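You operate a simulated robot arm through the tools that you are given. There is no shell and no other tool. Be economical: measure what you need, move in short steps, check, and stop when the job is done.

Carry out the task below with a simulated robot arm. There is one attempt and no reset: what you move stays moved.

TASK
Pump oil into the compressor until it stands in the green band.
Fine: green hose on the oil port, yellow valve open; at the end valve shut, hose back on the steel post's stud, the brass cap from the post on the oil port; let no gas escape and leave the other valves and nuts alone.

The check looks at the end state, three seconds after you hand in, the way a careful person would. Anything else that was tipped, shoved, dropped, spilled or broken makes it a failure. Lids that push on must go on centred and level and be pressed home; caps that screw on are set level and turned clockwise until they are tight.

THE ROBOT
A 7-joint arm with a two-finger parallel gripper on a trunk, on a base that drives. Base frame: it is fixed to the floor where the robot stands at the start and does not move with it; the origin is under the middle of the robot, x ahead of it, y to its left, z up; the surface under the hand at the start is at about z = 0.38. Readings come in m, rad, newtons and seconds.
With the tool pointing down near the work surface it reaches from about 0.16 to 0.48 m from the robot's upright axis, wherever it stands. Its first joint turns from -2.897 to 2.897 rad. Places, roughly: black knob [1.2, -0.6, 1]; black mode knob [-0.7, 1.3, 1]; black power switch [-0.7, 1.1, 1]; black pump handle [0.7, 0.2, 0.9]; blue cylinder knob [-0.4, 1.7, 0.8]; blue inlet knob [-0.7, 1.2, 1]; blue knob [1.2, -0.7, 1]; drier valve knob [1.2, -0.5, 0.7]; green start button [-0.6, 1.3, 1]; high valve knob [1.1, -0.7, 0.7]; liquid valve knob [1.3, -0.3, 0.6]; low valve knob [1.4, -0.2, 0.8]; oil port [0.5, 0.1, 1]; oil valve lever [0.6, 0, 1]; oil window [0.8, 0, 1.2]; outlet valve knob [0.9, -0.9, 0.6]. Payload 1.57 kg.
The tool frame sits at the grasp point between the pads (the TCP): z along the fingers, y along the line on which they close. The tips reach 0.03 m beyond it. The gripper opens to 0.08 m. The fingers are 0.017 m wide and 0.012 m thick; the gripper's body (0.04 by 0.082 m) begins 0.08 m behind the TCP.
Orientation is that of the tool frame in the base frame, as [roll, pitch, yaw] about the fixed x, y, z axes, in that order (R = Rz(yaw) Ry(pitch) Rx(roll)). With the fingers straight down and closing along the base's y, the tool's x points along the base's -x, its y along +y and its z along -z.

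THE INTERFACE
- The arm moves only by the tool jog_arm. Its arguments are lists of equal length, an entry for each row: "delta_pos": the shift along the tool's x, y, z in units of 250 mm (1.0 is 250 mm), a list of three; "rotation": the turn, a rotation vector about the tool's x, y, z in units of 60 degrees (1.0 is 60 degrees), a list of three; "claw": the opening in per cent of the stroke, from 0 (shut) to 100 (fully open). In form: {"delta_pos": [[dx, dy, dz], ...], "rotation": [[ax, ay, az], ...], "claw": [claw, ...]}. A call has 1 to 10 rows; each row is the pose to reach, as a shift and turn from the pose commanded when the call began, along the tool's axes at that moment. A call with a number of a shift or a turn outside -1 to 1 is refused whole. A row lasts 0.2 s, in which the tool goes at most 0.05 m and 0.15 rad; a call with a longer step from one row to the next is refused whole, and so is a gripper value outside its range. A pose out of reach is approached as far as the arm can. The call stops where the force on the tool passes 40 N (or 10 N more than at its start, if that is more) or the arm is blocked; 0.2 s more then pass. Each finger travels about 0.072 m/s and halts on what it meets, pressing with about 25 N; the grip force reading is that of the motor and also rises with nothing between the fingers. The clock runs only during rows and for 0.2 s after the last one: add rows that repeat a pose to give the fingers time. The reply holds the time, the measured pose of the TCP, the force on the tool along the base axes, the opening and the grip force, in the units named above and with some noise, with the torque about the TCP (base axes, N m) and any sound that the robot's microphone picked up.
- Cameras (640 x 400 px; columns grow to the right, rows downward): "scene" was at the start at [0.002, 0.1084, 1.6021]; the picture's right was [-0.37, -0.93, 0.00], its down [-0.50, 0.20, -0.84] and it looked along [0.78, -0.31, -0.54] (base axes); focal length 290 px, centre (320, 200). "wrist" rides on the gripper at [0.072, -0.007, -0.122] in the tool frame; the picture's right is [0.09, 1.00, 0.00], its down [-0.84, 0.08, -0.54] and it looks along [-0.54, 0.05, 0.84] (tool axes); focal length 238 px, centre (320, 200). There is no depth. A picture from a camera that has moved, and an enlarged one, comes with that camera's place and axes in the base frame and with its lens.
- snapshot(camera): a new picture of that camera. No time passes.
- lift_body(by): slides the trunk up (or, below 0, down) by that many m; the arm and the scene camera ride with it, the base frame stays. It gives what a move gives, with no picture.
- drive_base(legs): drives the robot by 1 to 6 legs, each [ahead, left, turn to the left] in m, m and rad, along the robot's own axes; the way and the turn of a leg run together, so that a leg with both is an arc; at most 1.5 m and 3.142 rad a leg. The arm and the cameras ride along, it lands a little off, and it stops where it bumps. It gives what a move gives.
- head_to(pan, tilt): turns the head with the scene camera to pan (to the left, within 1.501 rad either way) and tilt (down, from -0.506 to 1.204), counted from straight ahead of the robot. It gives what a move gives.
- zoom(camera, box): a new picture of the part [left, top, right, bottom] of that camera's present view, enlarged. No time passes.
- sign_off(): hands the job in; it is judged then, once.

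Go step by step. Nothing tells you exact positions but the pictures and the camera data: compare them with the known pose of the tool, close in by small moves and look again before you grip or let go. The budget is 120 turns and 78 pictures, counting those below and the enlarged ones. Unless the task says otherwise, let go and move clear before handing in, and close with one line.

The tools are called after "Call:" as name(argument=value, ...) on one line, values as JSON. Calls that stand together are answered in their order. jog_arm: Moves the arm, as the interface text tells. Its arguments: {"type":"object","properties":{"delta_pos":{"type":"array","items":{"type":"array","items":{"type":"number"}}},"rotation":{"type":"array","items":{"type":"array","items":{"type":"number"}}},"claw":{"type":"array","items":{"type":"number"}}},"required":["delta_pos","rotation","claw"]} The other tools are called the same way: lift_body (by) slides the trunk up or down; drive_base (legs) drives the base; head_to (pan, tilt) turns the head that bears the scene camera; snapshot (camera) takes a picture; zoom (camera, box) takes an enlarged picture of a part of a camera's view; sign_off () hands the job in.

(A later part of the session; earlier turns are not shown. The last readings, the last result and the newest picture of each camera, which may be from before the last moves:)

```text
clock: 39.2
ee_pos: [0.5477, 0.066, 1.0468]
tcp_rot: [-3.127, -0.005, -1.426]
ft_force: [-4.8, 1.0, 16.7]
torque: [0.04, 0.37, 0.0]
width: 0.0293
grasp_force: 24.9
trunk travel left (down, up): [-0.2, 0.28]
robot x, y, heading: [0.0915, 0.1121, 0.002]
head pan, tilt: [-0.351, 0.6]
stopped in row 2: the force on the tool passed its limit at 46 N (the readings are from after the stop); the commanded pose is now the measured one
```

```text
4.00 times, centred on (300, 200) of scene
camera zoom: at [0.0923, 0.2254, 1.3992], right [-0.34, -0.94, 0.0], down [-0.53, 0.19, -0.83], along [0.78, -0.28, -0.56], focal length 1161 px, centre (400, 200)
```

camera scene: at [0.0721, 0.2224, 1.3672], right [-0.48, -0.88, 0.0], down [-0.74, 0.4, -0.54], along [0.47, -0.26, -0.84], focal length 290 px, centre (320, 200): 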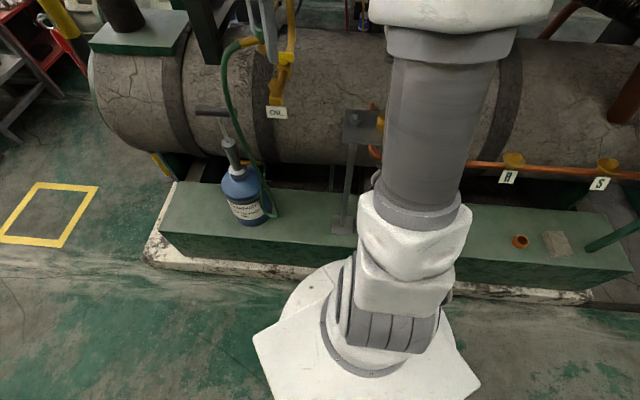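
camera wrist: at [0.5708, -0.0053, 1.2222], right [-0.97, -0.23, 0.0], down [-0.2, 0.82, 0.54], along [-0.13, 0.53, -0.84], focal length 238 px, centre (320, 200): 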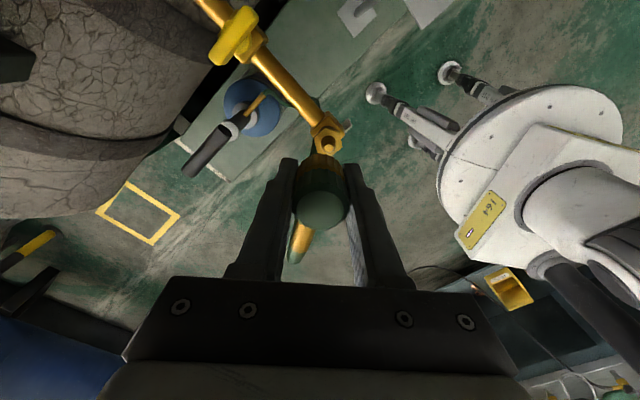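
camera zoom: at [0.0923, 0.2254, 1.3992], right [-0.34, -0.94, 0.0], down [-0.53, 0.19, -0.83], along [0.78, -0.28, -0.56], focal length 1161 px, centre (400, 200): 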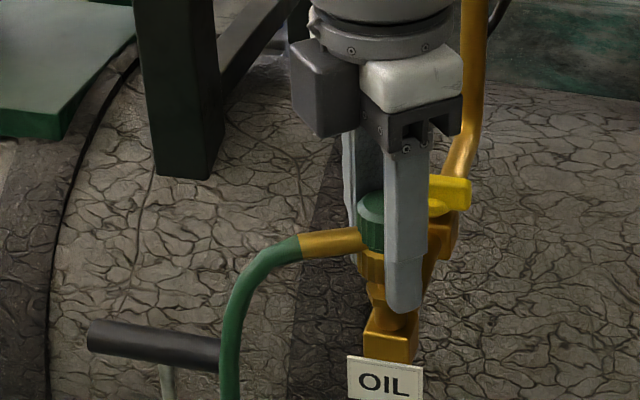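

The torque indicates a fingertip on the -x side touching the port's hex corner. I'll back up and look at the hex orientation.

Call:
jog_arm(delta_pos=[[0, 0, -0.08], [0, 0, -0.16], [0, 0, -0.16]], rotation=[[0, 0, 0], [0, 0, 0], [0, 0, 0]], claw=[0, 0, 0])

Call:
zoom(camera="wrist", box=[290, 110, 370, 170])

Call:
zoom(camera="scene", box=[310, 180, 370, 240])

```text
clock: 40.0
ee_pos: [0.548, 0.0665, 1.0852]
tcp_rot: [-3.134, -0.004, -1.425]
ft_force: [-0.1, -0.1, -0.8]
torque: [0.01, -0.01, -0.01]
width: 0.0294
grasp_force: 25.2
trunk travel left (down, up): [-0.2, 0.28]
robot x, y, heading: [0.0891, 0.1153, -0.002]
head pan, tilt: [-0.351, 0.6]
```

```text
6.67 times, centred on (330, 140) of wrist
camera zoom: at [0.5646, -0.004, 1.2091], right [-0.97, -0.24, -0.01], down [-0.2, 0.82, 0.54], along [-0.12, 0.52, -0.84], focal length 1589 px, centre (253, 600)
```

zoom: 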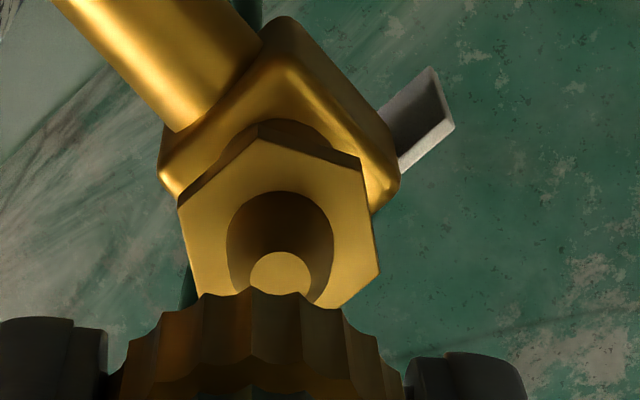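

```text
6.67 times, centred on (340, 210) of scene
camera zoom: at [0.0939, 0.2253, 1.3991], right [-0.34, -0.94, 0.0], down [-0.53, 0.19, -0.83], along [0.77, -0.28, -0.56], focal length 1936 px, centre (187, 133)
```

zoom: 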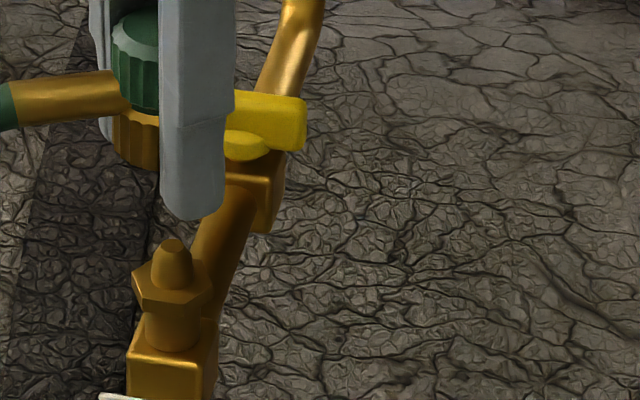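

The hex's flats can pass between the fingers if I rotate the hand about 15° counter-clockwise. I'll turn, recentre and descend again.

Call:
jog_arm(delta_pos=[[0.003, 0.008, 0], [0.003, 0.008, 0], [0.003, 0.008, 0.08], [0.003, 0.008, 0.148], [0.003, 0.008, 0.148]], rotation=[[0, 0.007, -0.12], [0, 0.007, -0.25], [0, 0.007, -0.25], [0, 0.007, -0.25], [0, 0.007, -0.25]], claw=[0, 0, 0, 0, 0])

Call:
jog_arm(delta_pos=[[0, 0, 0.008], [0, 0, 0.016], [0, 0, 0.024]], rotation=[[0, 0, 0], [0, 0, 0], [0, 0, 0]], claw=[0, 0, 0])

```text
clock: 41.2
ee_pos: [0.5455, 0.065, 1.0486]
tcp_rot: [-3.135, -0.014, -1.162]
ft_force: [0.3, -0.3, -0.8]
torque: [0.02, 0.02, -0.04]
width: 0.0291
grasp_force: 25.1
trunk travel left (down, up): [-0.2, 0.28]
robot x, y, heading: [0.0921, 0.1141, 0.004]
head pan, tilt: [-0.351, 0.6]
```

```text
clock: 42.1
ee_pos: [0.5462, 0.0643, 1.0462]
tcp_rot: [-3.125, -0.021, -1.163]
ft_force: [-4.9, 0.9, 17.3]
torque: [-0.02, 0.4, -0.09]
width: 0.0291
grasp_force: 24.8
trunk travel left (down, up): [-0.2, 0.28]
robot x, y, heading: [0.0927, 0.1147, -0.0]
head pan, tilt: [-0.351, 0.6]
stopped in row 3: the force on the tool passed its limit at 42 N (the readings are from after the stop); the commanded pose is now the measured one
```

The contact pushes the tool toward -x at the same height, which fits the coupling being slightly too far to +x on the stub. I'll back up, level the tool, shift 2 mm toward -x and try again.

Call:
jog_arm(delta_pos=[[0, 0, -0.02], [-0.001, 0.008, -0.02], [-0.001, 0.008, -0.02]], rotation=[[0, 0, 0], [-0.016, -0.02, 0], [-0.016, -0.02, 0]], claw=[0, 0, 0])

Call:
jog_arm(delta_pos=[[0, 0, 0.016], [0, 0, 0.024]], rotation=[[0, 0, 0], [0, 0, 0]], claw=[0, 0])

Call:
jog_arm(delta_pos=[[0, 0, 0.004], [0, 0, 0.008]], rotation=[[0, 0, 0], [0, 0, 0]], claw=[0, 0])

```text
clock: 42.9
ee_pos: [0.5445, 0.0645, 1.0513]
tcp_rot: [3.138, 0.005, -1.162]
ft_force: [-0.2, -0.4, -1.8]
torque: [-0.02, 0.01, -0.03]
width: 0.0292
grasp_force: 24.8
trunk travel left (down, up): [-0.2, 0.28]
robot x, y, heading: [0.0921, 0.1111, 0.0]
head pan, tilt: [-0.351, 0.6]
```

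```text
clock: 43.5
ee_pos: [0.5446, 0.0632, 1.0473]
tcp_rot: [-3.14, -0.001, -1.163]
ft_force: [-4.7, -0.9, 23.6]
torque: [0.1, -0.17, -0.01]
width: 0.0292
grasp_force: 24.7
trunk travel left (down, up): [-0.2, 0.28]
robot x, y, heading: [0.0905, 0.1134, 0.003]
head pan, tilt: [-0.351, 0.6]
```

```text
clock: 44.0
ee_pos: [0.5465, 0.0632, 1.0443]
tcp_rot: [3.141, 0.0, -1.164]
ft_force: [-1.4, -0.7, -1.3]
torque: [-0.03, 0.08, 0.0]
width: 0.0289
grasp_force: 24.7
trunk travel left (down, up): [-0.2, 0.28]
robot x, y, heading: [0.0926, 0.1135, -0.005]
head pan, tilt: [-0.351, 0.6]
stopped in row 2: the force on the tool passed its limit at 42 N (the readings are from after the stop); the commanded pose is now the measured one
```

Call:
zoom(camera="scene", box=[310, 180, 370, 240])

Call:
zoom(camera="wrist", box=[270, 100, 370, 240])

```text
6.67 times, centred on (340, 210) of scene
camera zoom: at [0.0937, 0.2249, 1.3984], right [-0.34, -0.94, 0.0], down [-0.53, 0.19, -0.83], along [0.77, -0.28, -0.56], focal length 1936 px, centre (187, 133)
```

zoom: 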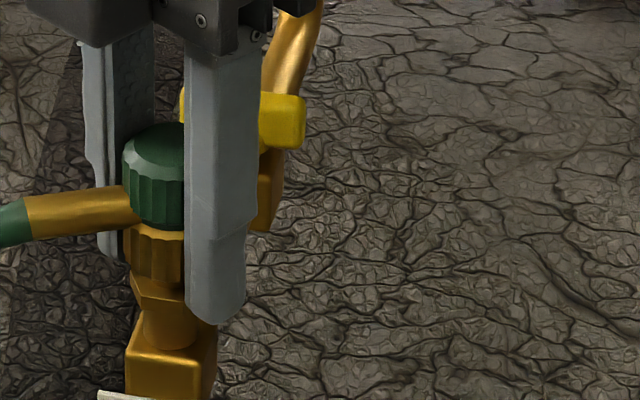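

```text
2.86 times, centred on (320, 170) of wrist
camera zoom: at [0.5813, -0.0001, 1.1666], right [-0.88, -0.48, 0.0], down [-0.4, 0.74, 0.54], along [-0.26, 0.48, -0.84], focal length 681 px, centre (320, 286)
```

zoom: 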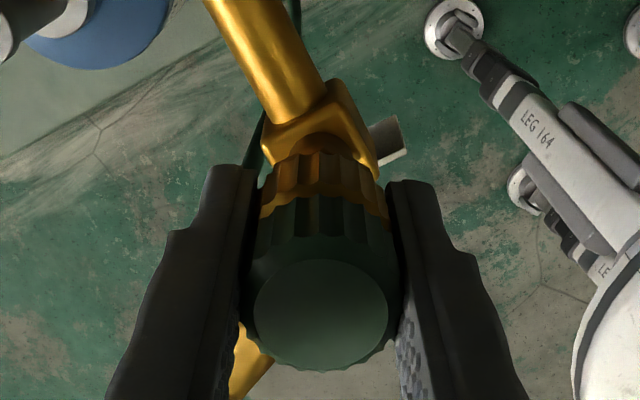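

The coupling now appears seated on the hex. I'll regrip 7 mm higher so the fingers clear the hex, then test with a clockwise twist.

Call:
jog_arm(delta_pos=[[0, 0, 0], [0, 0, 0], [0, 0, -0.028], [0, 0, -0.028], [0, 0, -0.028], [0, 0, -0.028]], rotation=[[0, 0, 0], [0, 0, 0], [0, 0, 0], [0, 0, 0], [0, 0, 0], [0, 0, 0]], claw=[55, 55, 55, 0, 0, 0])

Call:
jog_arm(delta_pos=[[0, 0, 0], [0, 0, 0], [0, 0, 0], [0, 0, 0], [0, 0, 0]], rotation=[[0, 0, 0.142], [0, 0, 0.284], [0, 0, 0.426], [0, 0, 0.568], [0, 0, 0.568]], claw=[0, 0, 0, 0, 0])

Call:
zoom(camera="scene", box=[310, 180, 370, 240])

```text
clock: 45.5
ee_pos: [0.5461, 0.0651, 1.0515]
tcp_rot: [-3.139, -0.002, -1.163]
ft_force: [0.4, -0.6, -0.4]
torque: [0.02, 0.02, -0.05]
width: 0.0293
grasp_force: 24.4
trunk travel left (down, up): [-0.2, 0.28]
robot x, y, heading: [0.0923, 0.1086, -0.002]
head pan, tilt: [-0.351, 0.6]
```

```text
clock: 46.6
ee_pos: [0.5457, 0.0632, 1.0505]
tcp_rot: [-3.14, -0.003, -1.761]
ft_force: [1.6, -6.4, -4.6]
torque: [-0.37, 0.02, -0.05]
width: 0.0293
grasp_force: 25.1
trunk travel left (down, up): [-0.2, 0.28]
robot x, y, heading: [0.0912, 0.1188, -0.005]
head pan, tilt: [-0.351, 0.6]
```

```text
6.67 times, centred on (340, 210) of scene
camera zoom: at [0.0941, 0.2246, 1.3992], right [-0.34, -0.94, 0.0], down [-0.53, 0.2, -0.82], along [0.77, -0.28, -0.57], focal length 1936 px, centre (187, 133)
```

zoom: 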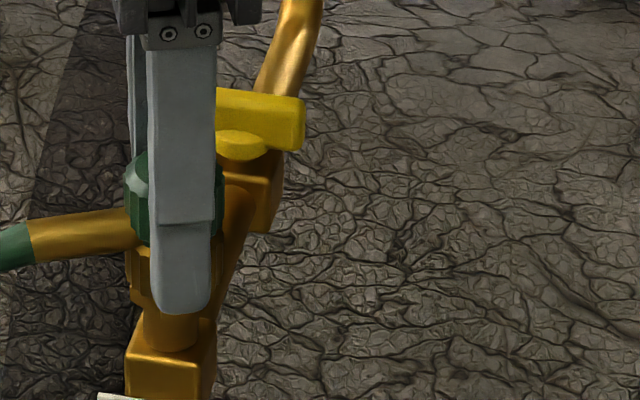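

It sits lower and the pull grew slightly downward, which suggests the nut is drawing in. I'll keep turning clockwise, following down a little, and watch the torque.

Call:
jog_arm(delta_pos=[[0, 0, 0.003], [0, 0, 0.003], [0, 0, 0.004], [0, 0, 0.005], [0, 0, 0.006], [0, 0, 0.007], [0, 0, 0.008]], rotation=[[0, 0, 0.142], [0, 0, 0.284], [0, 0, 0.426], [0, 0, 0.568], [0, 0, 0.71], [0, 0, 0.852], [0, 0, 0.99]], claw=[0, 0, 0, 0, 0, 0, 0])

Call:
jog_arm(delta_pos=[[0, 0, 0], [0, 0, 0], [0, 0, 0], [0, 0, 0], [0, 0, 0], [0, 0, 0], [0, 0, 0]], rotation=[[0, 0, 0.142], [0, 0, 0.284], [0, 0, 0.426], [0, 0, 0.568], [0, 0, 0.71], [0, 0, 0.852], [0, 0, 0.99]], claw=[0, 0, 0, 0, 0, 0, 0])

Call:
zoom(camera="scene", box=[310, 180, 370, 240])

```text
clock: 48.2
ee_pos: [0.5472, 0.0636, 1.0508]
tcp_rot: [-3.138, 0.007, -2.798]
ft_force: [4.3, -11.1, 14.0]
torque: [-0.06, 0.03, 0.24]
width: 0.0293
grasp_force: 25.5
trunk travel left (down, up): [-0.2, 0.28]
robot x, y, heading: [0.0898, 0.1144, -0.001]
head pan, tilt: [-0.351, 0.6]
```

```text
clock: 49.9
ee_pos: [0.5452, 0.0621, 1.0485]
tcp_rot: [-3.139, 0.0, 2.447]
ft_force: [-7.3, -19.0, -1.7]
torque: [-0.46, 0.24, 0.3]
width: 0.0306
grasp_force: 24.8
trunk travel left (down, up): [-0.2, 0.28]
robot x, y, heading: [0.0942, 0.114, -0.001]
head pan, tilt: [-0.351, 0.6]
```

```text
6.67 times, centred on (340, 210) of scene
camera zoom: at [0.0932, 0.2234, 1.3994], right [-0.34, -0.94, 0.0], down [-0.53, 0.2, -0.82], along [0.77, -0.28, -0.57], focal length 1936 px, centre (187, 133)
```

zoom: 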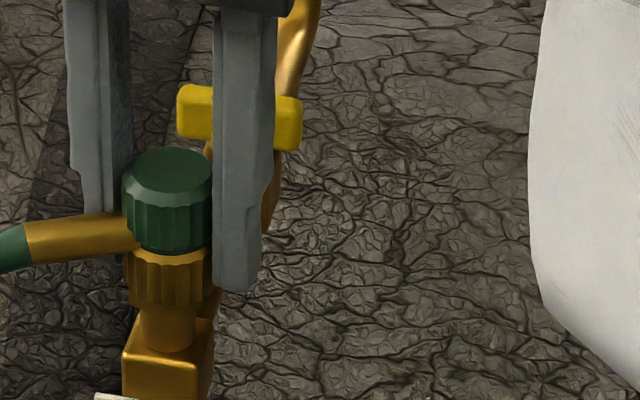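

Torque has risen to about 0.3 N·m: the hose is tight on the port, level and covering the hex. I'll release, raise, and go above the yellow lever.

Call:
jog_arm(delta_pos=[[0, 0, 0], [0, 0, 0], [0, 0, 0], [0, 0, -0.14], [0, 0, -0.28], [0, 0, -0.4]], rotation=[[0, 0, 0], [0, 0, 0], [0, 0, 0], [0, 0, 0], [0, 0, 0], [0, 0, 0]], claw=[60, 60, 60, 60, 60, 60])

Call:
jog_arm(delta_pos=[[-0.065, 0.011, 0], [-0.13, 0.022, 0], [-0.194, 0.032, 0], [-0.26, 0.043, 0], [-0.324, 0.054, 0], [-0.39, 0.064, 0], [-0.453, 0.075, 0]], rotation=[[0, 0, -0.142], [0, 0, -0.284], [0, 0, -0.426], [0, 0, -0.568], [0, 0, -0.71], [0, 0, -0.852], [0, 0, -0.99]], claw=[60, 60, 60, 60, 60, 60, 60])

Call:
jog_arm(delta_pos=[[0, 0, 0], [0, 0, 0], [0, 0, 0], [0, 0, 0], [0, 0, 0], [0, 0, 0]], rotation=[[0, 0, -0.13], [0, 0, -0.26], [0, 0, -0.39], [0, 0, -0.52], [0, 0, -0.65], [0, 0, -0.65]], claw=[60, 60, 60, 60, 60, 60])

Call:
snapshot(camera="wrist")

Call:
snapshot(camera="scene")

```text
clock: 51.2
ee_pos: [0.5468, 0.0633, 1.1503]
tcp_rot: [3.141, 0.002, 2.452]
ft_force: [-0.4, 0.7, -0.2]
torque: [0.0, 0.01, -0.03]
width: 0.0477
grasp_force: 0.1
trunk travel left (down, up): [-0.2, 0.28]
robot x, y, heading: [0.0883, 0.1165, 0.002]
head pan, tilt: [-0.351, 0.6]
```

```text
clock: 52.9
ee_pos: [0.6435, 0.0075, 1.1503]
tcp_rot: [-3.141, 0.002, -2.793]
ft_force: [1.0, -0.9, -0.3]
torque: [-0.03, -0.01, 0.01]
width: 0.048
grasp_force: 0.1
trunk travel left (down, up): [-0.2, 0.28]
robot x, y, heading: [0.0903, 0.1147, 0.001]
head pan, tilt: [-0.351, 0.6]
```

```text
clock: 54.2
ee_pos: [0.6444, 0.0078, 1.1514]
tcp_rot: [-3.138, 0.0, -2.115]
ft_force: [0.4, -0.5, 0.1]
torque: [-0.01, -0.03, 0.0]
width: 0.0477
grasp_force: 0.1
trunk travel left (down, up): [-0.2, 0.28]
robot x, y, heading: [0.0936, 0.1162, 0.001]
head pan, tilt: [-0.351, 0.6]
```

```text
40 pictures are left
camera wrist: at [0.6142, -0.0586, 1.2736], right [-0.9, 0.43, 0.0], down [0.36, 0.76, 0.54], along [0.24, 0.49, -0.84], focal length 238 px, centre (320, 200)
```

wrist: 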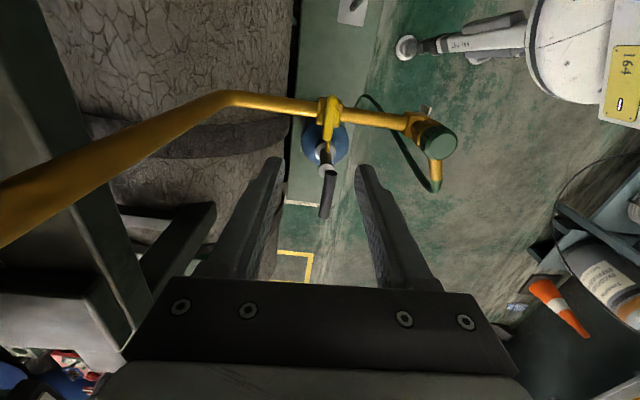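

```text
39 pictures are left
camera scene: at [0.0938, 0.2252, 1.3992], right [-0.34, -0.94, 0.0], down [-0.53, 0.19, -0.83], along [0.77, -0.28, -0.56], focal length 290 px, centre (320, 200)
```

scene: 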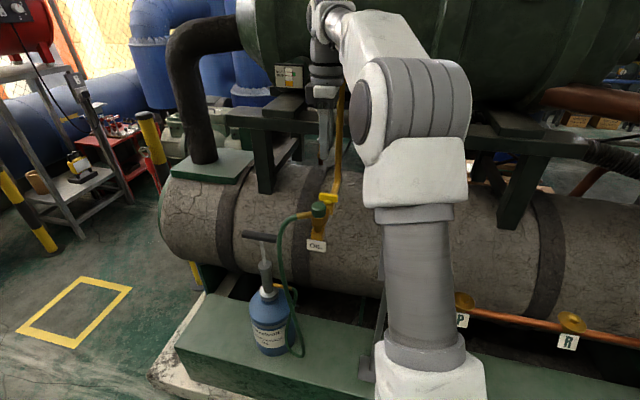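

I see the lever below the hand, with a vertical pipe about 0.11 m beyond it at (0.73, -0.06). I'll zoom to get the lever's exact shape.

Call:
zoom(camera="wrist", box=[290, 70, 370, 160])

Call:
zoom(camera="scene", box=[290, 140, 370, 240])

```text
4.44 times, centred on (330, 115) of wrist
camera zoom: at [0.6142, -0.0586, 1.2736], right [-0.9, 0.43, 0.0], down [0.36, 0.76, 0.54], along [0.24, 0.49, -0.84], focal length 1059 px, centre (276, 578)
```

zoom: 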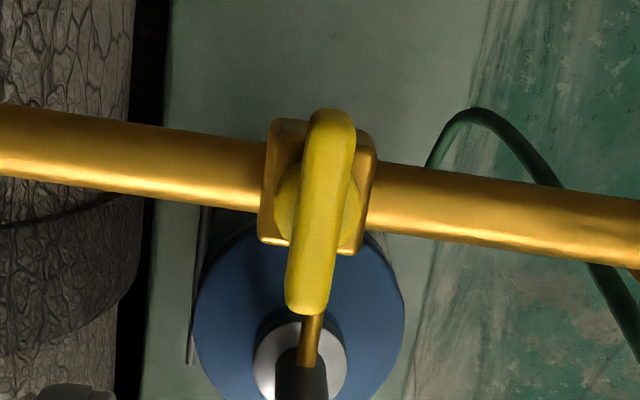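

```text
4.00 times, centred on (330, 190) of scene
camera zoom: at [0.0938, 0.2252, 1.3992], right [-0.34, -0.94, 0.0], down [-0.53, 0.19, -0.83], along [0.77, -0.28, -0.56], focal length 1161 px, centre (280, 240)
```

zoom: 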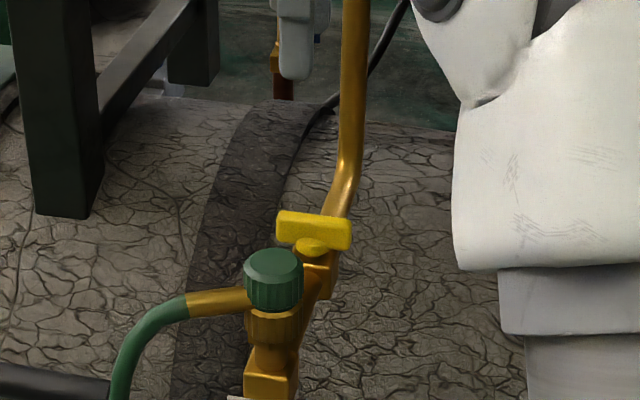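

The lever bar is centred at about (0.634, 0.005, 1.009), 54 mm long, heading 58°; the fingers are already square to it. I'll descend around it.

Call:
jog_arm(delta_pos=[[0.031, 0.03, 0.12], [0.031, 0.03, 0.24], [0.031, 0.03, 0.36], [0.031, 0.03, 0.43], [0.031, 0.03, 0.464], [0.031, 0.03, 0.464]], rotation=[[0, 0, 0], [0, 0, 0], [0, 0, 0], [0, 0, 0], [0, 0, 0], [0, 0, 0]], claw=[60, 60, 60, 60, 60, 60])

Call:
zoom(camera="wrist", box=[260, 100, 380, 220])

Call:
zoom(camera="scene", box=[300, 160, 360, 210])

```text
clock: 55.6
ee_pos: [0.6333, 0.0033, 1.0344]
tcp_rot: [-3.136, -0.001, -2.112]
ft_force: [-0.1, 0.6, -0.2]
torque: [-0.02, 0.02, -0.03]
width: 0.0482
grasp_force: 0.1
trunk travel left (down, up): [-0.2, 0.28]
robot x, y, heading: [0.0941, 0.1155, 0.002]
head pan, tilt: [-0.351, 0.6]
```

```text
3.33 times, centred on (320, 160) of wrist
camera zoom: at [0.6034, -0.0618, 1.1572], right [-0.9, 0.44, 0.0], down [0.37, 0.76, 0.54], along [0.24, 0.49, -0.84], focal length 794 px, centre (320, 333)
```

zoom: 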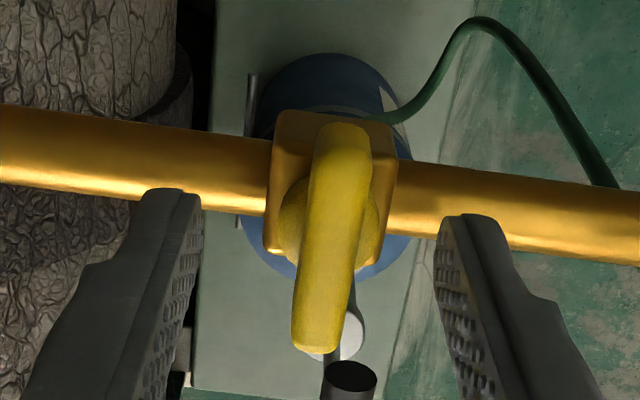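

```text
8.00 times, centred on (330, 185) of scene
camera zoom: at [0.0938, 0.2252, 1.3992], right [-0.34, -0.94, 0.0], down [-0.53, 0.19, -0.83], along [0.77, -0.28, -0.56], focal length 2323 px, centre (240, 320)
```

zoom: 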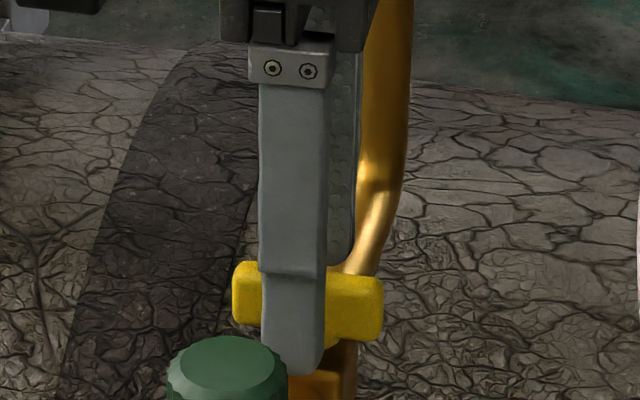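

The lever bar is centred between the fingers. I'll close on it and test a small clockwise turn.

Call:
jog_arm(delta_pos=[[0, 0, 0.008], [0, 0, 0.008], [0, 0, 0.008], [0, 0, 0.008], [0, 0, 0.008]], rotation=[[0, 0, 0], [0, 0, 0], [0, 0, 0], [0, 0, 0], [0, 0, 0]], claw=[40, 20, 0, 0, 0])

Call:
jog_arm(delta_pos=[[0, 0, 0], [0, 0, 0], [0, 0, 0], [0, 0, 0]], rotation=[[0, 0, 0.08], [0, 0, 0.16], [0, 0, 0.25], [0, 0, 0.25]], claw=[0, 0, 0, 0])

Call:
zoom(camera="wrist", box=[260, 100, 380, 220])

```text
clock: 56.9
ee_pos: [0.6322, 0.0043, 1.0332]
tcp_rot: [-3.14, -0.001, -2.114]
ft_force: [-15.6, 6.0, -2.6]
torque: [-0.03, 0.49, 0.02]
width: 0.0111
grasp_force: 28.7
trunk travel left (down, up): [-0.2, 0.28]
robot x, y, heading: [0.0905, 0.1134, -0.002]
head pan, tilt: [-0.351, 0.6]
```

```text
clock: 57.9
ee_pos: [0.6326, 0.0043, 1.0322]
tcp_rot: [3.141, -0.002, -2.377]
ft_force: [-24.4, 5.7, -8.6]
torque: [0.0, 0.18, 0.63]
width: 0.0142
grasp_force: 30.5
trunk travel left (down, up): [-0.2, 0.28]
robot x, y, heading: [0.0898, 0.1169, -0.002]
head pan, tilt: [-0.351, 0.6]
```

```text
3.33 times, centred on (320, 160) of wrist
camera zoom: at [0.5865, -0.0508, 1.1555], right [-0.76, 0.66, 0.0], down [0.55, 0.64, 0.54], along [0.35, 0.41, -0.84], focal length 794 px, centre (320, 333)
```

zoom: 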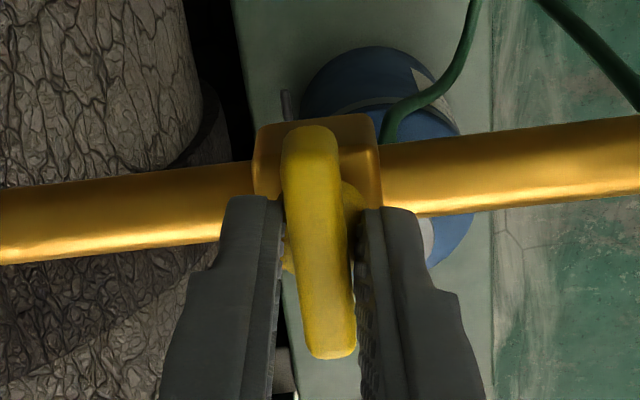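

The lever resists clockwise (0.63 N·m), so it opens counter-clockwise. To keep the camera clear of the vertical pipe I'll release, rise, and flip the hand 180° first.

Call:
jog_arm(delta_pos=[[0, 0, 0], [0, 0, 0], [0, 0, 0], [0, 0, -0.14], [0, 0, -0.28], [0, 0, -0.28]], rotation=[[0, 0, -0.125], [0, 0, -0.25], [0, 0, -0.25], [0, 0, -0.25], [0, 0, -0.25], [0, 0, -0.25]], claw=[0, 60, 60, 60, 60, 60])

Call:
jog_arm(delta_pos=[[0, 0, 0], [0, 0, 0], [0, 0, 0], [0, 0, 0], [0, 0, 0], [0, 0, 0], [0, 0, 0]], rotation=[[0, 0, 0.142], [0, 0, 0.284], [0, 0, 0.426], [0, 0, 0.568], [0, 0, 0.71], [0, 0, 0.852], [0, 0, 0.99]], claw=[60, 60, 60, 60, 60, 60, 60])

Call:
jog_arm(delta_pos=[[0, 0, 0], [0, 0, 0], [0, 0, 0], [0, 0, 0], [0, 0, 0], [0, 0, 0], [0, 0, 0]], rotation=[[0, 0, 0.142], [0, 0, 0.284], [0, 0, 0.426], [0, 0, 0.568], [0, 0, 0.71], [0, 0, 0.852], [0, 0, 0.99]], claw=[60, 60, 60, 60, 60, 60, 60])

Call:
jog_arm(delta_pos=[[0, 0, 0], [0, 0, 0], [0, 0, 0], [0, 0, 0], [0, 0, 0], [0, 0, 0], [0, 0, 0], [0, 0, 0]], rotation=[[0, 0, 0.142], [0, 0, 0.284], [0, 0, 0.426], [0, 0, 0.568], [0, 0, 0.71], [0, 0, 0.852], [0, 0, 0.99], [0, 0, 0.99]], claw=[60, 60, 60, 60, 60, 60, 60, 60])

Call:
snapshot(camera="wrist")

```text
clock: 59.2
ee_pos: [0.6353, 0.0041, 1.1027]
tcp_rot: [-3.138, -0.001, -2.116]
ft_force: [-0.9, -0.3, 0.3]
torque: [0.0, -0.01, -0.01]
width: 0.048
grasp_force: 0.1
trunk travel left (down, up): [-0.2, 0.28]
robot x, y, heading: [0.0916, 0.1118, 0.002]
head pan, tilt: [-0.351, 0.6]
```

```text
clock: 60.9
ee_pos: [0.6344, 0.0051, 1.103]
tcp_rot: [3.141, 0.006, 3.128]
ft_force: [-0.2, 0.2, 0.3]
torque: [-0.01, 0.01, 0.02]
width: 0.048
grasp_force: 0.1
trunk travel left (down, up): [-0.2, 0.28]
robot x, y, heading: [0.0891, 0.1143, 0.001]
head pan, tilt: [-0.351, 0.6]
```

```text
clock: 62.5
ee_pos: [0.6365, 0.003, 1.1022]
tcp_rot: [3.139, 0.002, 2.094]
ft_force: [-0.6, -0.1, -0.5]
torque: [-0.02, 0.01, 0.02]
width: 0.048
grasp_force: 0.0
trunk travel left (down, up): [-0.2, 0.28]
robot x, y, heading: [0.0905, 0.1143, 0.003]
head pan, tilt: [-0.351, 0.6]
```

```text
clock: 64.2
ee_pos: [0.6346, 0.0034, 1.1018]
tcp_rot: [3.14, 0.0, 1.057]
ft_force: [0.0, -0.9, -0.2]
torque: [0.02, 0.01, -0.01]
width: 0.0482
grasp_force: 0.1
trunk travel left (down, up): [-0.2, 0.28]
robot x, y, heading: [0.0937, 0.1146, -0.001]
head pan, tilt: [-0.351, 0.6]
```

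```text
33 pictures are left
camera wrist: at [0.6657, 0.0693, 1.225], right [0.91, -0.41, 0.0], down [-0.35, -0.77, 0.54], along [-0.22, -0.5, -0.84], focal length 238 px, centre (320, 200)
```

wrist: 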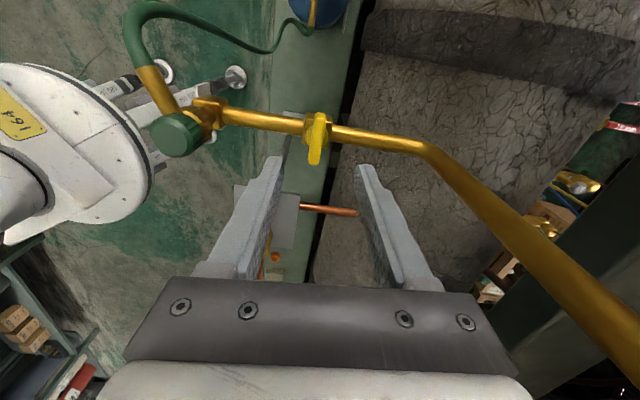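

The lever is still centred below the flipped hand. I'll descend, grip, and turn counter-clockwise.

Call:
jog_arm(delta_pos=[[0, 0, 0.12], [0, 0, 0.24], [0, 0, 0.284], [0, 0, 0.284], [0, 0, 0.284], [0, 0, 0.284], [0, 0, 0.284], [0, 0, 0.284]], rotation=[[0, 0, 0.02], [0, 0, 0.02], [0, 0, 0.02], [0, 0, 0.02], [0, 0, 0.02], [0, 0, 0.02], [0, 0, 0.02], [0, 0, 0.02]], claw=[60, 60, 60, 40, 20, 0, 0, 0])

Call:
jog_arm(delta_pos=[[0, 0, 0], [0, 0, 0], [0, 0, 0], [0, 0, 0]], rotation=[[0, 0, -0.1], [0, 0, -0.2], [0, 0, -0.3], [0, 0, -0.3]], claw=[0, 0, 0, 0])

```text
clock: 66.0
ee_pos: [0.6336, 0.0045, 1.0302]
tcp_rot: [-3.141, -0.001, 1.037]
ft_force: [-19.7, 7.0, -5.0]
torque: [0.31, 0.24, -0.01]
width: 0.0108
grasp_force: 28.6
trunk travel left (down, up): [-0.2, 0.28]
robot x, y, heading: [0.0926, 0.1147, 0.005]
head pan, tilt: [-0.351, 0.6]
```

```text
clock: 67.0
ee_pos: [0.6337, 0.0049, 1.0309]
tcp_rot: [-3.138, -0.002, 1.354]
ft_force: [-21.4, 13.9, -18.0]
torque: [-0.16, 0.13, 0.0]
width: 0.011
grasp_force: 28.3
trunk travel left (down, up): [-0.2, 0.28]
robot x, y, heading: [0.0946, 0.114, -0.0]
head pan, tilt: [-0.351, 0.6]
```

The lever turns with the hand. I'll relieve the side load a bit and continue to a quarter turn.

Call:
jog_arm(delta_pos=[[0.005, -0.012, 0.006], [0.005, -0.012, 0.006], [0.005, -0.012, 0.006], [0.005, -0.012, 0.006], [0.005, -0.012, 0.006], [0.005, -0.012, 0.006], [0.005, -0.012, 0.006]], rotation=[[0, 0, -0.1], [0, 0, -0.22], [0, 0, -0.34], [0, 0, -0.46], [0, 0, -0.58], [0, 0, -0.7], [0, 0, -0.8]], claw=[0, 0, 0, 0, 0, 0, 0])

Call:
jog_arm(delta_pos=[[0, 0, 0], [0, 0, 0], [0, 0, 0], [0, 0, 0]], rotation=[[0, 0, -0.13], [0, 0, -0.26], [0, 0, -0.39], [0, 0, -0.39]], claw=[0, 0, 0, 0])

Call:
zoom(camera="wrist", box=[240, 100, 400, 220])

```text
clock: 68.7
ee_pos: [0.6318, 0.0048, 1.0294]
tcp_rot: [-3.141, 0.003, 2.194]
ft_force: [-5.3, 4.4, -5.8]
torque: [-0.06, 0.1, 0.02]
width: 0.0107
grasp_force: 28.7
trunk travel left (down, up): [-0.2, 0.28]
robot x, y, heading: [0.0912, 0.1142, 0.002]
head pan, tilt: [-0.351, 0.6]
```

```text
clock: 69.7
ee_pos: [0.6323, 0.0045, 1.0316]
tcp_rot: [-3.141, 0.001, 2.599]
ft_force: [-2.9, 0.8, 0.1]
torque: [0.15, 0.3, -0.56]
width: 0.0116
grasp_force: 28.6
trunk travel left (down, up): [-0.2, 0.28]
robot x, y, heading: [0.0917, 0.111, -0.004]
head pan, tilt: [-0.351, 0.6]
```

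```text
3.33 times, centred on (320, 160) of wrist
camera zoom: at [0.5678, 0.0363, 1.1529], right [0.44, 0.9, 0.0], down [0.75, -0.37, 0.55], along [0.49, -0.24, -0.84], focal length 794 px, centre (320, 333)
```

zoom: 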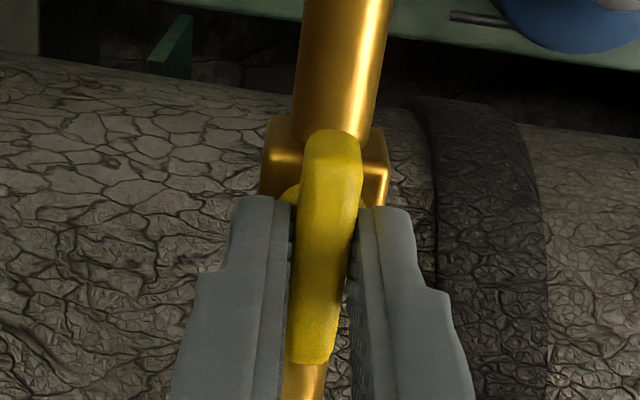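

The lever hit its stop in line with the pipe: the valve is open. I'll release, retract above the port area, rotate for the pump handle, and shift the base along the plinth.

Call:
jog_arm(delta_pos=[[0, 0, 0], [0, 0, 0], [0, 0, -0.16], [0, 0, -0.32], [0, 0, -0.48], [0, 0, -0.48]], rotation=[[0, 0, 0], [0, 0, 0], [0, 0, 0], [0, 0, 0], [0, 0, 0], [0, 0, 0]], claw=[60, 60, 60, 60, 60, 60])

Call:
jog_arm(delta_pos=[[0.085, -0.004, 0], [0.17, -0.008, 0], [0.255, -0.012, 0], [0.34, -0.017, 0], [0.425, -0.021, 0], [0.51, -0.026, 0], [0.59, -0.03, 0]], rotation=[[0, 0, -0.142], [0, 0, -0.284], [0, 0, -0.426], [0, 0, -0.568], [0, 0, -0.71], [0, 0, -0.852], [0, 0, -0.99]], claw=[60, 60, 60, 60, 60, 60, 60])

Call:
jog_arm(delta_pos=[[0, 0, 0], [0, 0, 0], [0, 0, 0]], rotation=[[0, 0, -0.12], [0, 0, -0.24], [0, 0, -0.36]], claw=[100, 100, 100])

Call:
drive_base(legs=[[0.1, 0.105, 0]])

Call:
snapshot(camera="scene")

Call:
snapshot(camera="wrist")

```text
clock: 71.0
ee_pos: [0.6326, 0.0057, 1.1504]
tcp_rot: [-3.141, 0.002, 2.598]
ft_force: [0.5, -0.2, 0.1]
torque: [0.02, 0.01, 0.02]
width: 0.0481
grasp_force: 0.2
trunk travel left (down, up): [-0.2, 0.28]
robot x, y, heading: [0.0924, 0.1167, -0.004]
head pan, tilt: [-0.351, 0.6]
```

```text
clock: 72.7
ee_pos: [0.5014, 0.0752, 1.1481]
tcp_rot: [-3.139, 0.003, -2.645]
ft_force: [0.7, -0.7, 0.2]
torque: [-0.01, -0.03, 0.01]
width: 0.0479
grasp_force: 0.0
trunk travel left (down, up): [-0.2, 0.28]
robot x, y, heading: [0.0908, 0.1185, -0.002]
head pan, tilt: [-0.351, 0.6]
```

```text
clock: 73.5
ee_pos: [0.502, 0.0765, 1.1502]
tcp_rot: [-3.137, 0.0, -2.269]
ft_force: [-0.1, -1.4, 0.8]
torque: [0.02, -0.01, -0.01]
width: 0.08
grasp_force: 0.0
trunk travel left (down, up): [-0.2, 0.28]
robot x, y, heading: [0.09, 0.1109, 0.001]
head pan, tilt: [-0.351, 0.6]
```

```text
clock: 74.9
ee_pos: [0.5818, 0.1949, 1.1495]
tcp_rot: [-3.137, 0.0, -2.267]
ft_force: [-0.1, -0.6, 0.6]
torque: [0.0, -0.02, 0.0]
width: 0.0799
grasp_force: 0.2
trunk travel left (down, up): [-0.2, 0.28]
robot x, y, heading: [0.1695, 0.2306, 0.004]
head pan, tilt: [-0.351, 0.6]
```

```text
31 pictures are left
camera scene: at [0.173, 0.3433, 1.3992], right [-0.34, -0.94, 0.0], down [-0.53, 0.19, -0.83], along [0.78, -0.28, -0.56], focal length 290 px, centre (320, 200)
```

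scene: 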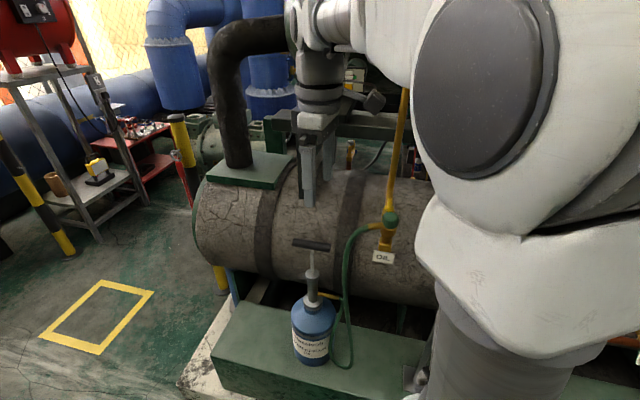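

```text
30 pictures are left
camera wrist: at [0.5412, 0.1351, 1.2727], right [-0.82, 0.57, 0.0], down [0.48, 0.69, 0.54], along [0.31, 0.44, -0.84], focal length 238 px, centre (320, 200)
```

wrist: 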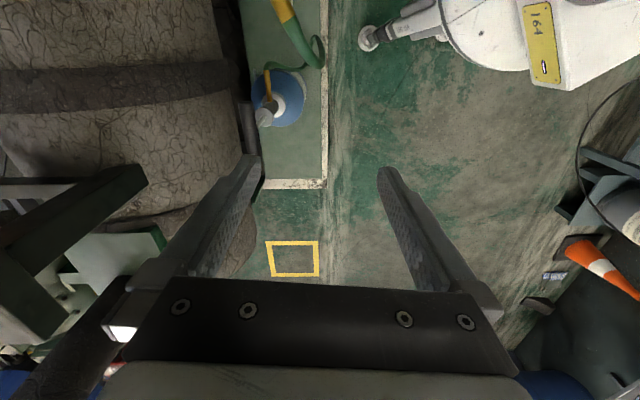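

The handle sits near (0.69, 0.17, 0.89). I'll move above it and take a precise look.

Call:
jog_arm(delta_pos=[[-0.052, -0.104, 0], [-0.104, -0.208, 0.1], [-0.156, -0.312, 0.2], [-0.207, -0.416, 0.3], [-0.207, -0.416, 0.44], [-0.207, -0.416, 0.44]], rotation=[[0, 0, 0], [0, 0, 0], [0, 0, 0], [0, 0, 0], [0, 0, 0], [0, 0, 0]], claw=[100, 100, 100, 100, 100, 100])

Call:
snapshot(camera="wrist")

Call:
zoom(camera="scene", box=[260, 130, 360, 290])

```text
clock: 76.3
ee_pos: [0.6968, 0.1679, 1.0407]
tcp_rot: [-3.138, 0.001, -2.269]
ft_force: [-0.1, 0.2, -0.1]
torque: [-0.03, -0.02, -0.03]
width: 0.0798
grasp_force: 0.0
trunk travel left (down, up): [-0.2, 0.28]
robot x, y, heading: [0.1716, 0.2301, 0.007]
head pan, tilt: [-0.351, 0.6]
```

```text
29 pictures are left
camera wrist: at [0.6558, 0.1074, 1.1631], right [-0.82, 0.57, 0.0], down [0.48, 0.69, 0.54], along [0.31, 0.44, -0.84], focal length 238 px, centre (320, 200)
```

wrist: 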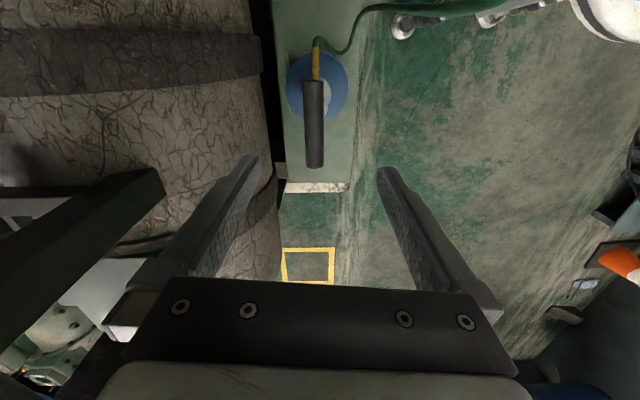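

```text
2.50 times, centred on (310, 210) of scene
camera zoom: at [0.1732, 0.3434, 1.3992], right [-0.34, -0.94, 0.0], down [-0.53, 0.19, -0.83], along [0.78, -0.28, -0.57], focal length 726 px, centre (345, 175)
```

zoom: 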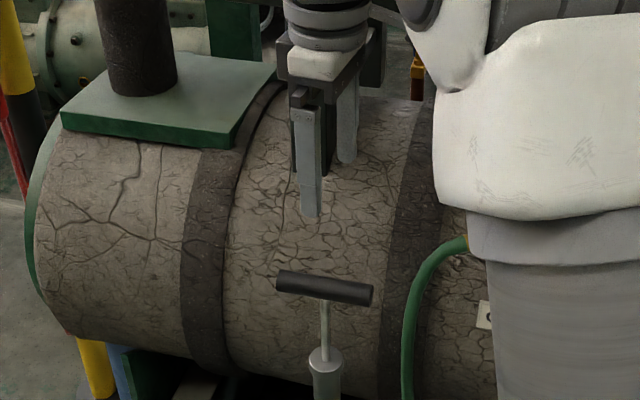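

The bar centre is at about (0.705, 0.168, 0.874) and already parallel to the fingers. I'll descend and close on it.

Call:
jog_arm(delta_pos=[[-0.02, -0.025, 0.16], [-0.02, -0.025, 0.32], [-0.02, -0.025, 0.48], [-0.02, -0.025, 0.64], [-0.02, -0.025, 0.64], [-0.02, -0.025, 0.64], [-0.02, -0.025, 0.64], [-0.02, -0.025, 0.64], [-0.02, -0.025, 0.64]], rotation=[[0, 0, 0], [0, 0, 0], [0, 0, 0], [0, 0, 0], [0, 0, 0], [0, 0, 0], [0, 0, 0], [0, 0, 0], [0, 0, 0]], claw=[100, 100, 100, 100, 100, 60, 30, 0, 0])

Call:
zoom(camera="scene", box=[260, 130, 360, 290])

```text
clock: 78.3
ee_pos: [0.705, 0.1655, 0.8789]
tcp_rot: [-3.134, 0.003, -2.268]
ft_force: [21.0, -13.9, -3.8]
torque: [-0.06, -0.26, 0.57]
width: 0.025
grasp_force: 36.9
trunk travel left (down, up): [-0.2, 0.28]
robot x, y, heading: [0.1704, 0.2335, 0.003]
head pan, tilt: [-0.351, 0.6]
```

```text
2.50 times, centred on (310, 210) of scene
camera zoom: at [0.175, 0.3425, 1.3992], right [-0.34, -0.94, 0.0], down [-0.53, 0.19, -0.82], along [0.77, -0.28, -0.57], focal length 726 px, centre (345, 175)
```

zoom: 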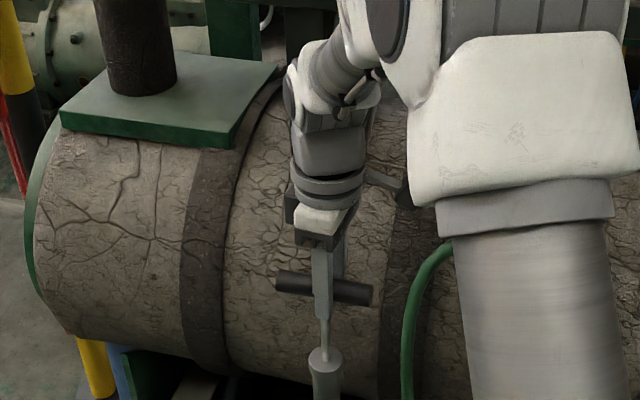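

Gripped. I'll relieve the side load and try a first downstroke.

Call:
jog_arm(delta_pos=[[0, -0.018, 0], [0, -0.018, 0]], rotation=[[0, 0, -0.04], [0, 0, -0.04]], claw=[0, 0])

Call:
jog_arm(delta_pos=[[0, 0, 0.04], [0, 0, 0.08], [0, 0, 0.12], [0, 0, 0.16], [0, 0, 0.16]], rotation=[[0, 0, 0], [0, 0, 0], [0, 0, 0], [0, 0, 0], [0, 0, 0]], claw=[0, 0, 0, 0, 0])

```text
clock: 78.9
ee_pos: [0.7046, 0.1644, 0.879]
tcp_rot: [3.139, -0.001, -2.226]
ft_force: [-1.1, -6.2, 3.1]
torque: [0.07, 0.03, 0.62]
width: 0.0242
grasp_force: 36.1
trunk travel left (down, up): [-0.2, 0.28]
robot x, y, heading: [0.1728, 0.2363, 0.002]
head pan, tilt: [-0.351, 0.6]
```

```text
clock: 80.1
ee_pos: [0.7028, 0.1652, 0.8406]
tcp_rot: [-3.138, 0.0, -2.225]
ft_force: [-16.4, 2.5, 6.5]
torque: [-0.06, 0.17, 0.65]
width: 0.0243
grasp_force: 36.3
trunk travel left (down, up): [-0.2, 0.28]
robot x, y, heading: [0.1714, 0.2303, -0.0]
head pan, tilt: [-0.351, 0.6]
```

Call:
jog_arm(delta_pos=[[0, 0.01, 0.04], [0, 0.01, 0.08], [0, 0.01, 0.12], [0, 0.01, 0.16]], rotation=[[0, 0, -0.03], [0, 0, -0.05], [0, 0, -0.05], [0, 0, -0.05]], claw=[0, 0, 0, 0])

```text
clock: 81.1
ee_pos: [0.7057, 0.1672, 0.8033]
tcp_rot: [-3.134, 0.004, -2.173]
ft_force: [-7.4, 0.7, 26.4]
torque: [-0.17, 0.18, 0.27]
width: 0.0238
grasp_force: 35.7
trunk travel left (down, up): [-0.2, 0.28]
robot x, y, heading: [0.1734, 0.2329, 0.003]
head pan, tilt: [-0.351, 0.6]
heard: click
```

A click at the bottom: that's a full stroke of about 70 mm. I'll go back up and read the oil window.

Call:
jog_arm(delta_pos=[[0, 0, -0.05], [0, 0, -0.1], [0, 0, -0.15], [0, 0, -0.2], [0, 0, -0.25], [0, 0, -0.285], [0, 0, -0.285]], rotation=[[0, 0, 0], [0, 0, 0], [0, 0, 0], [0, 0, 0], [0, 0, 0], [0, 0, 0], [0, 0, 0]], claw=[0, 0, 0, 0, 0, 0, 0])

Call:
snapshot(camera="scene")

```text
clock: 82.7
ee_pos: [0.7068, 0.1675, 0.8728]
tcp_rot: [-3.139, 0.003, -2.174]
ft_force: [14.2, 3.5, 1.9]
torque: [-0.12, 0.06, 0.3]
width: 0.0233
grasp_force: 36.1
trunk travel left (down, up): [-0.2, 0.28]
robot x, y, heading: [0.171, 0.2333, 0.005]
head pan, tilt: [-0.351, 0.6]
```

```text
26 pictures are left
camera scene: at [0.174, 0.3438, 1.3992], right [-0.34, -0.94, 0.0], down [-0.53, 0.19, -0.82], along [0.78, -0.28, -0.57], focal length 290 px, centre (320, 200)
```

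scene: 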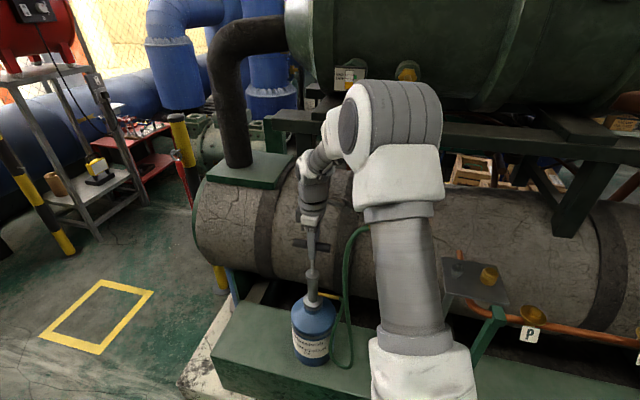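

The window is visible at about (350, 77). I'll zoom in on it.

Call:
zoom(camera="scene", box=[325, 60, 375, 95])

```text
11.43 times, centred on (350, 78) of scene
camera zoom: at [0.174, 0.3438, 1.3992], right [-0.34, -0.94, 0.0], down [-0.53, 0.19, -0.82], along [0.78, -0.28, -0.57], focal length 3318 px, centre (-23, 1600)
```

zoom: 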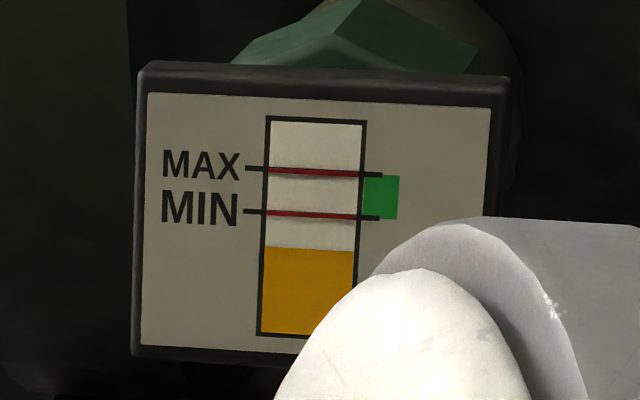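

One stroke raised the level from about 47% to 71% of the MIN height (about 29 px here). Two more should bring it mid-band; I'll do one and check.

Call:
jog_arm(delta_pos=[[0, 0, 0.05], [0, 0, 0.1], [0, 0, 0.15], [0, 0, 0.2], [0, 0, 0.24], [0, 0, 0.27], [0, 0, 0.283]], rotation=[[0, 0, 0], [0, 0, 0], [0, 0, 0], [0, 0, 0], [0, 0, 0], [0, 0, 0], [0, 0, 0]], claw=[0, 0, 0, 0, 0, 0, 0])

Call:
zoom(camera="scene", box=[325, 60, 375, 95])

Call:
jog_arm(delta_pos=[[0, 0, -0.05], [0, 0, -0.1], [0, 0, -0.15], [0, 0, -0.2], [0, 0, -0.25], [0, 0, -0.285], [0, 0, -0.285]], rotation=[[0, 0, 0], [0, 0, 0], [0, 0, 0], [0, 0, 0], [0, 0, 0], [0, 0, 0], [0, 0, 0]], claw=[0, 0, 0, 0, 0, 0, 0])

Call:
zoom(camera="scene", box=[325, 60, 375, 95])

```text
clock: 84.3
ee_pos: [0.7053, 0.1668, 0.8021]
tcp_rot: [-3.136, 0.001, -2.172]
ft_force: [16.3, 10.1, 20.6]
torque: [-0.22, 0.14, 0.26]
width: 0.0233
grasp_force: 35.4
trunk travel left (down, up): [-0.2, 0.28]
robot x, y, heading: [0.174, 0.2345, 0.003]
head pan, tilt: [-0.351, 0.6]
heard: click
```

```text
11.43 times, centred on (350, 78) of scene
camera zoom: at [0.1729, 0.3443, 1.3994], right [-0.34, -0.94, 0.0], down [-0.53, 0.19, -0.83], along [0.78, -0.28, -0.56], focal length 3318 px, centre (-23, 1600)
```

zoom: 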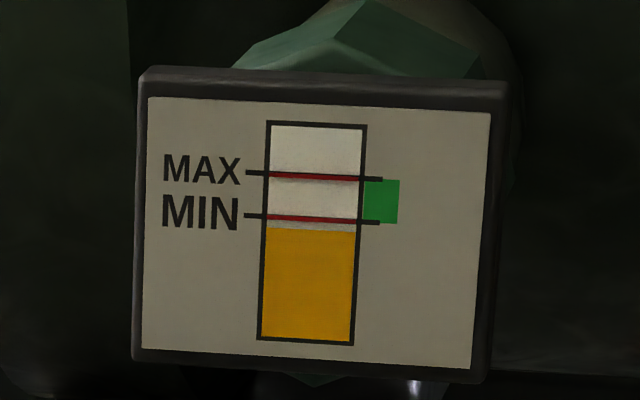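

```text
clock: 85.9
ee_pos: [0.7062, 0.1675, 0.8712]
tcp_rot: [-3.141, 0.002, -2.175]
ft_force: [20.4, 7.3, 2.0]
torque: [0.34, -0.21, 0.24]
width: 0.0235
grasp_force: 35.8
trunk travel left (down, up): [-0.2, 0.28]
robot x, y, heading: [0.173, 0.2305, -0.001]
head pan, tilt: [-0.351, 0.6]
```

```text
11.43 times, centred on (350, 78) of scene
camera zoom: at [0.1744, 0.344, 1.3991], right [-0.34, -0.94, 0.0], down [-0.53, 0.19, -0.82], along [0.78, -0.28, -0.57], focal length 3318 px, centre (-23, 1600)
```

zoom: 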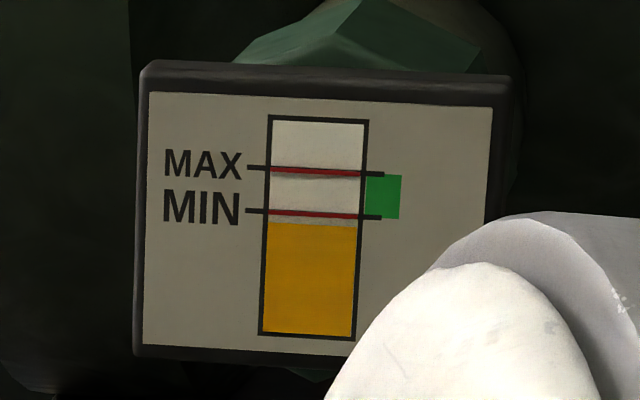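

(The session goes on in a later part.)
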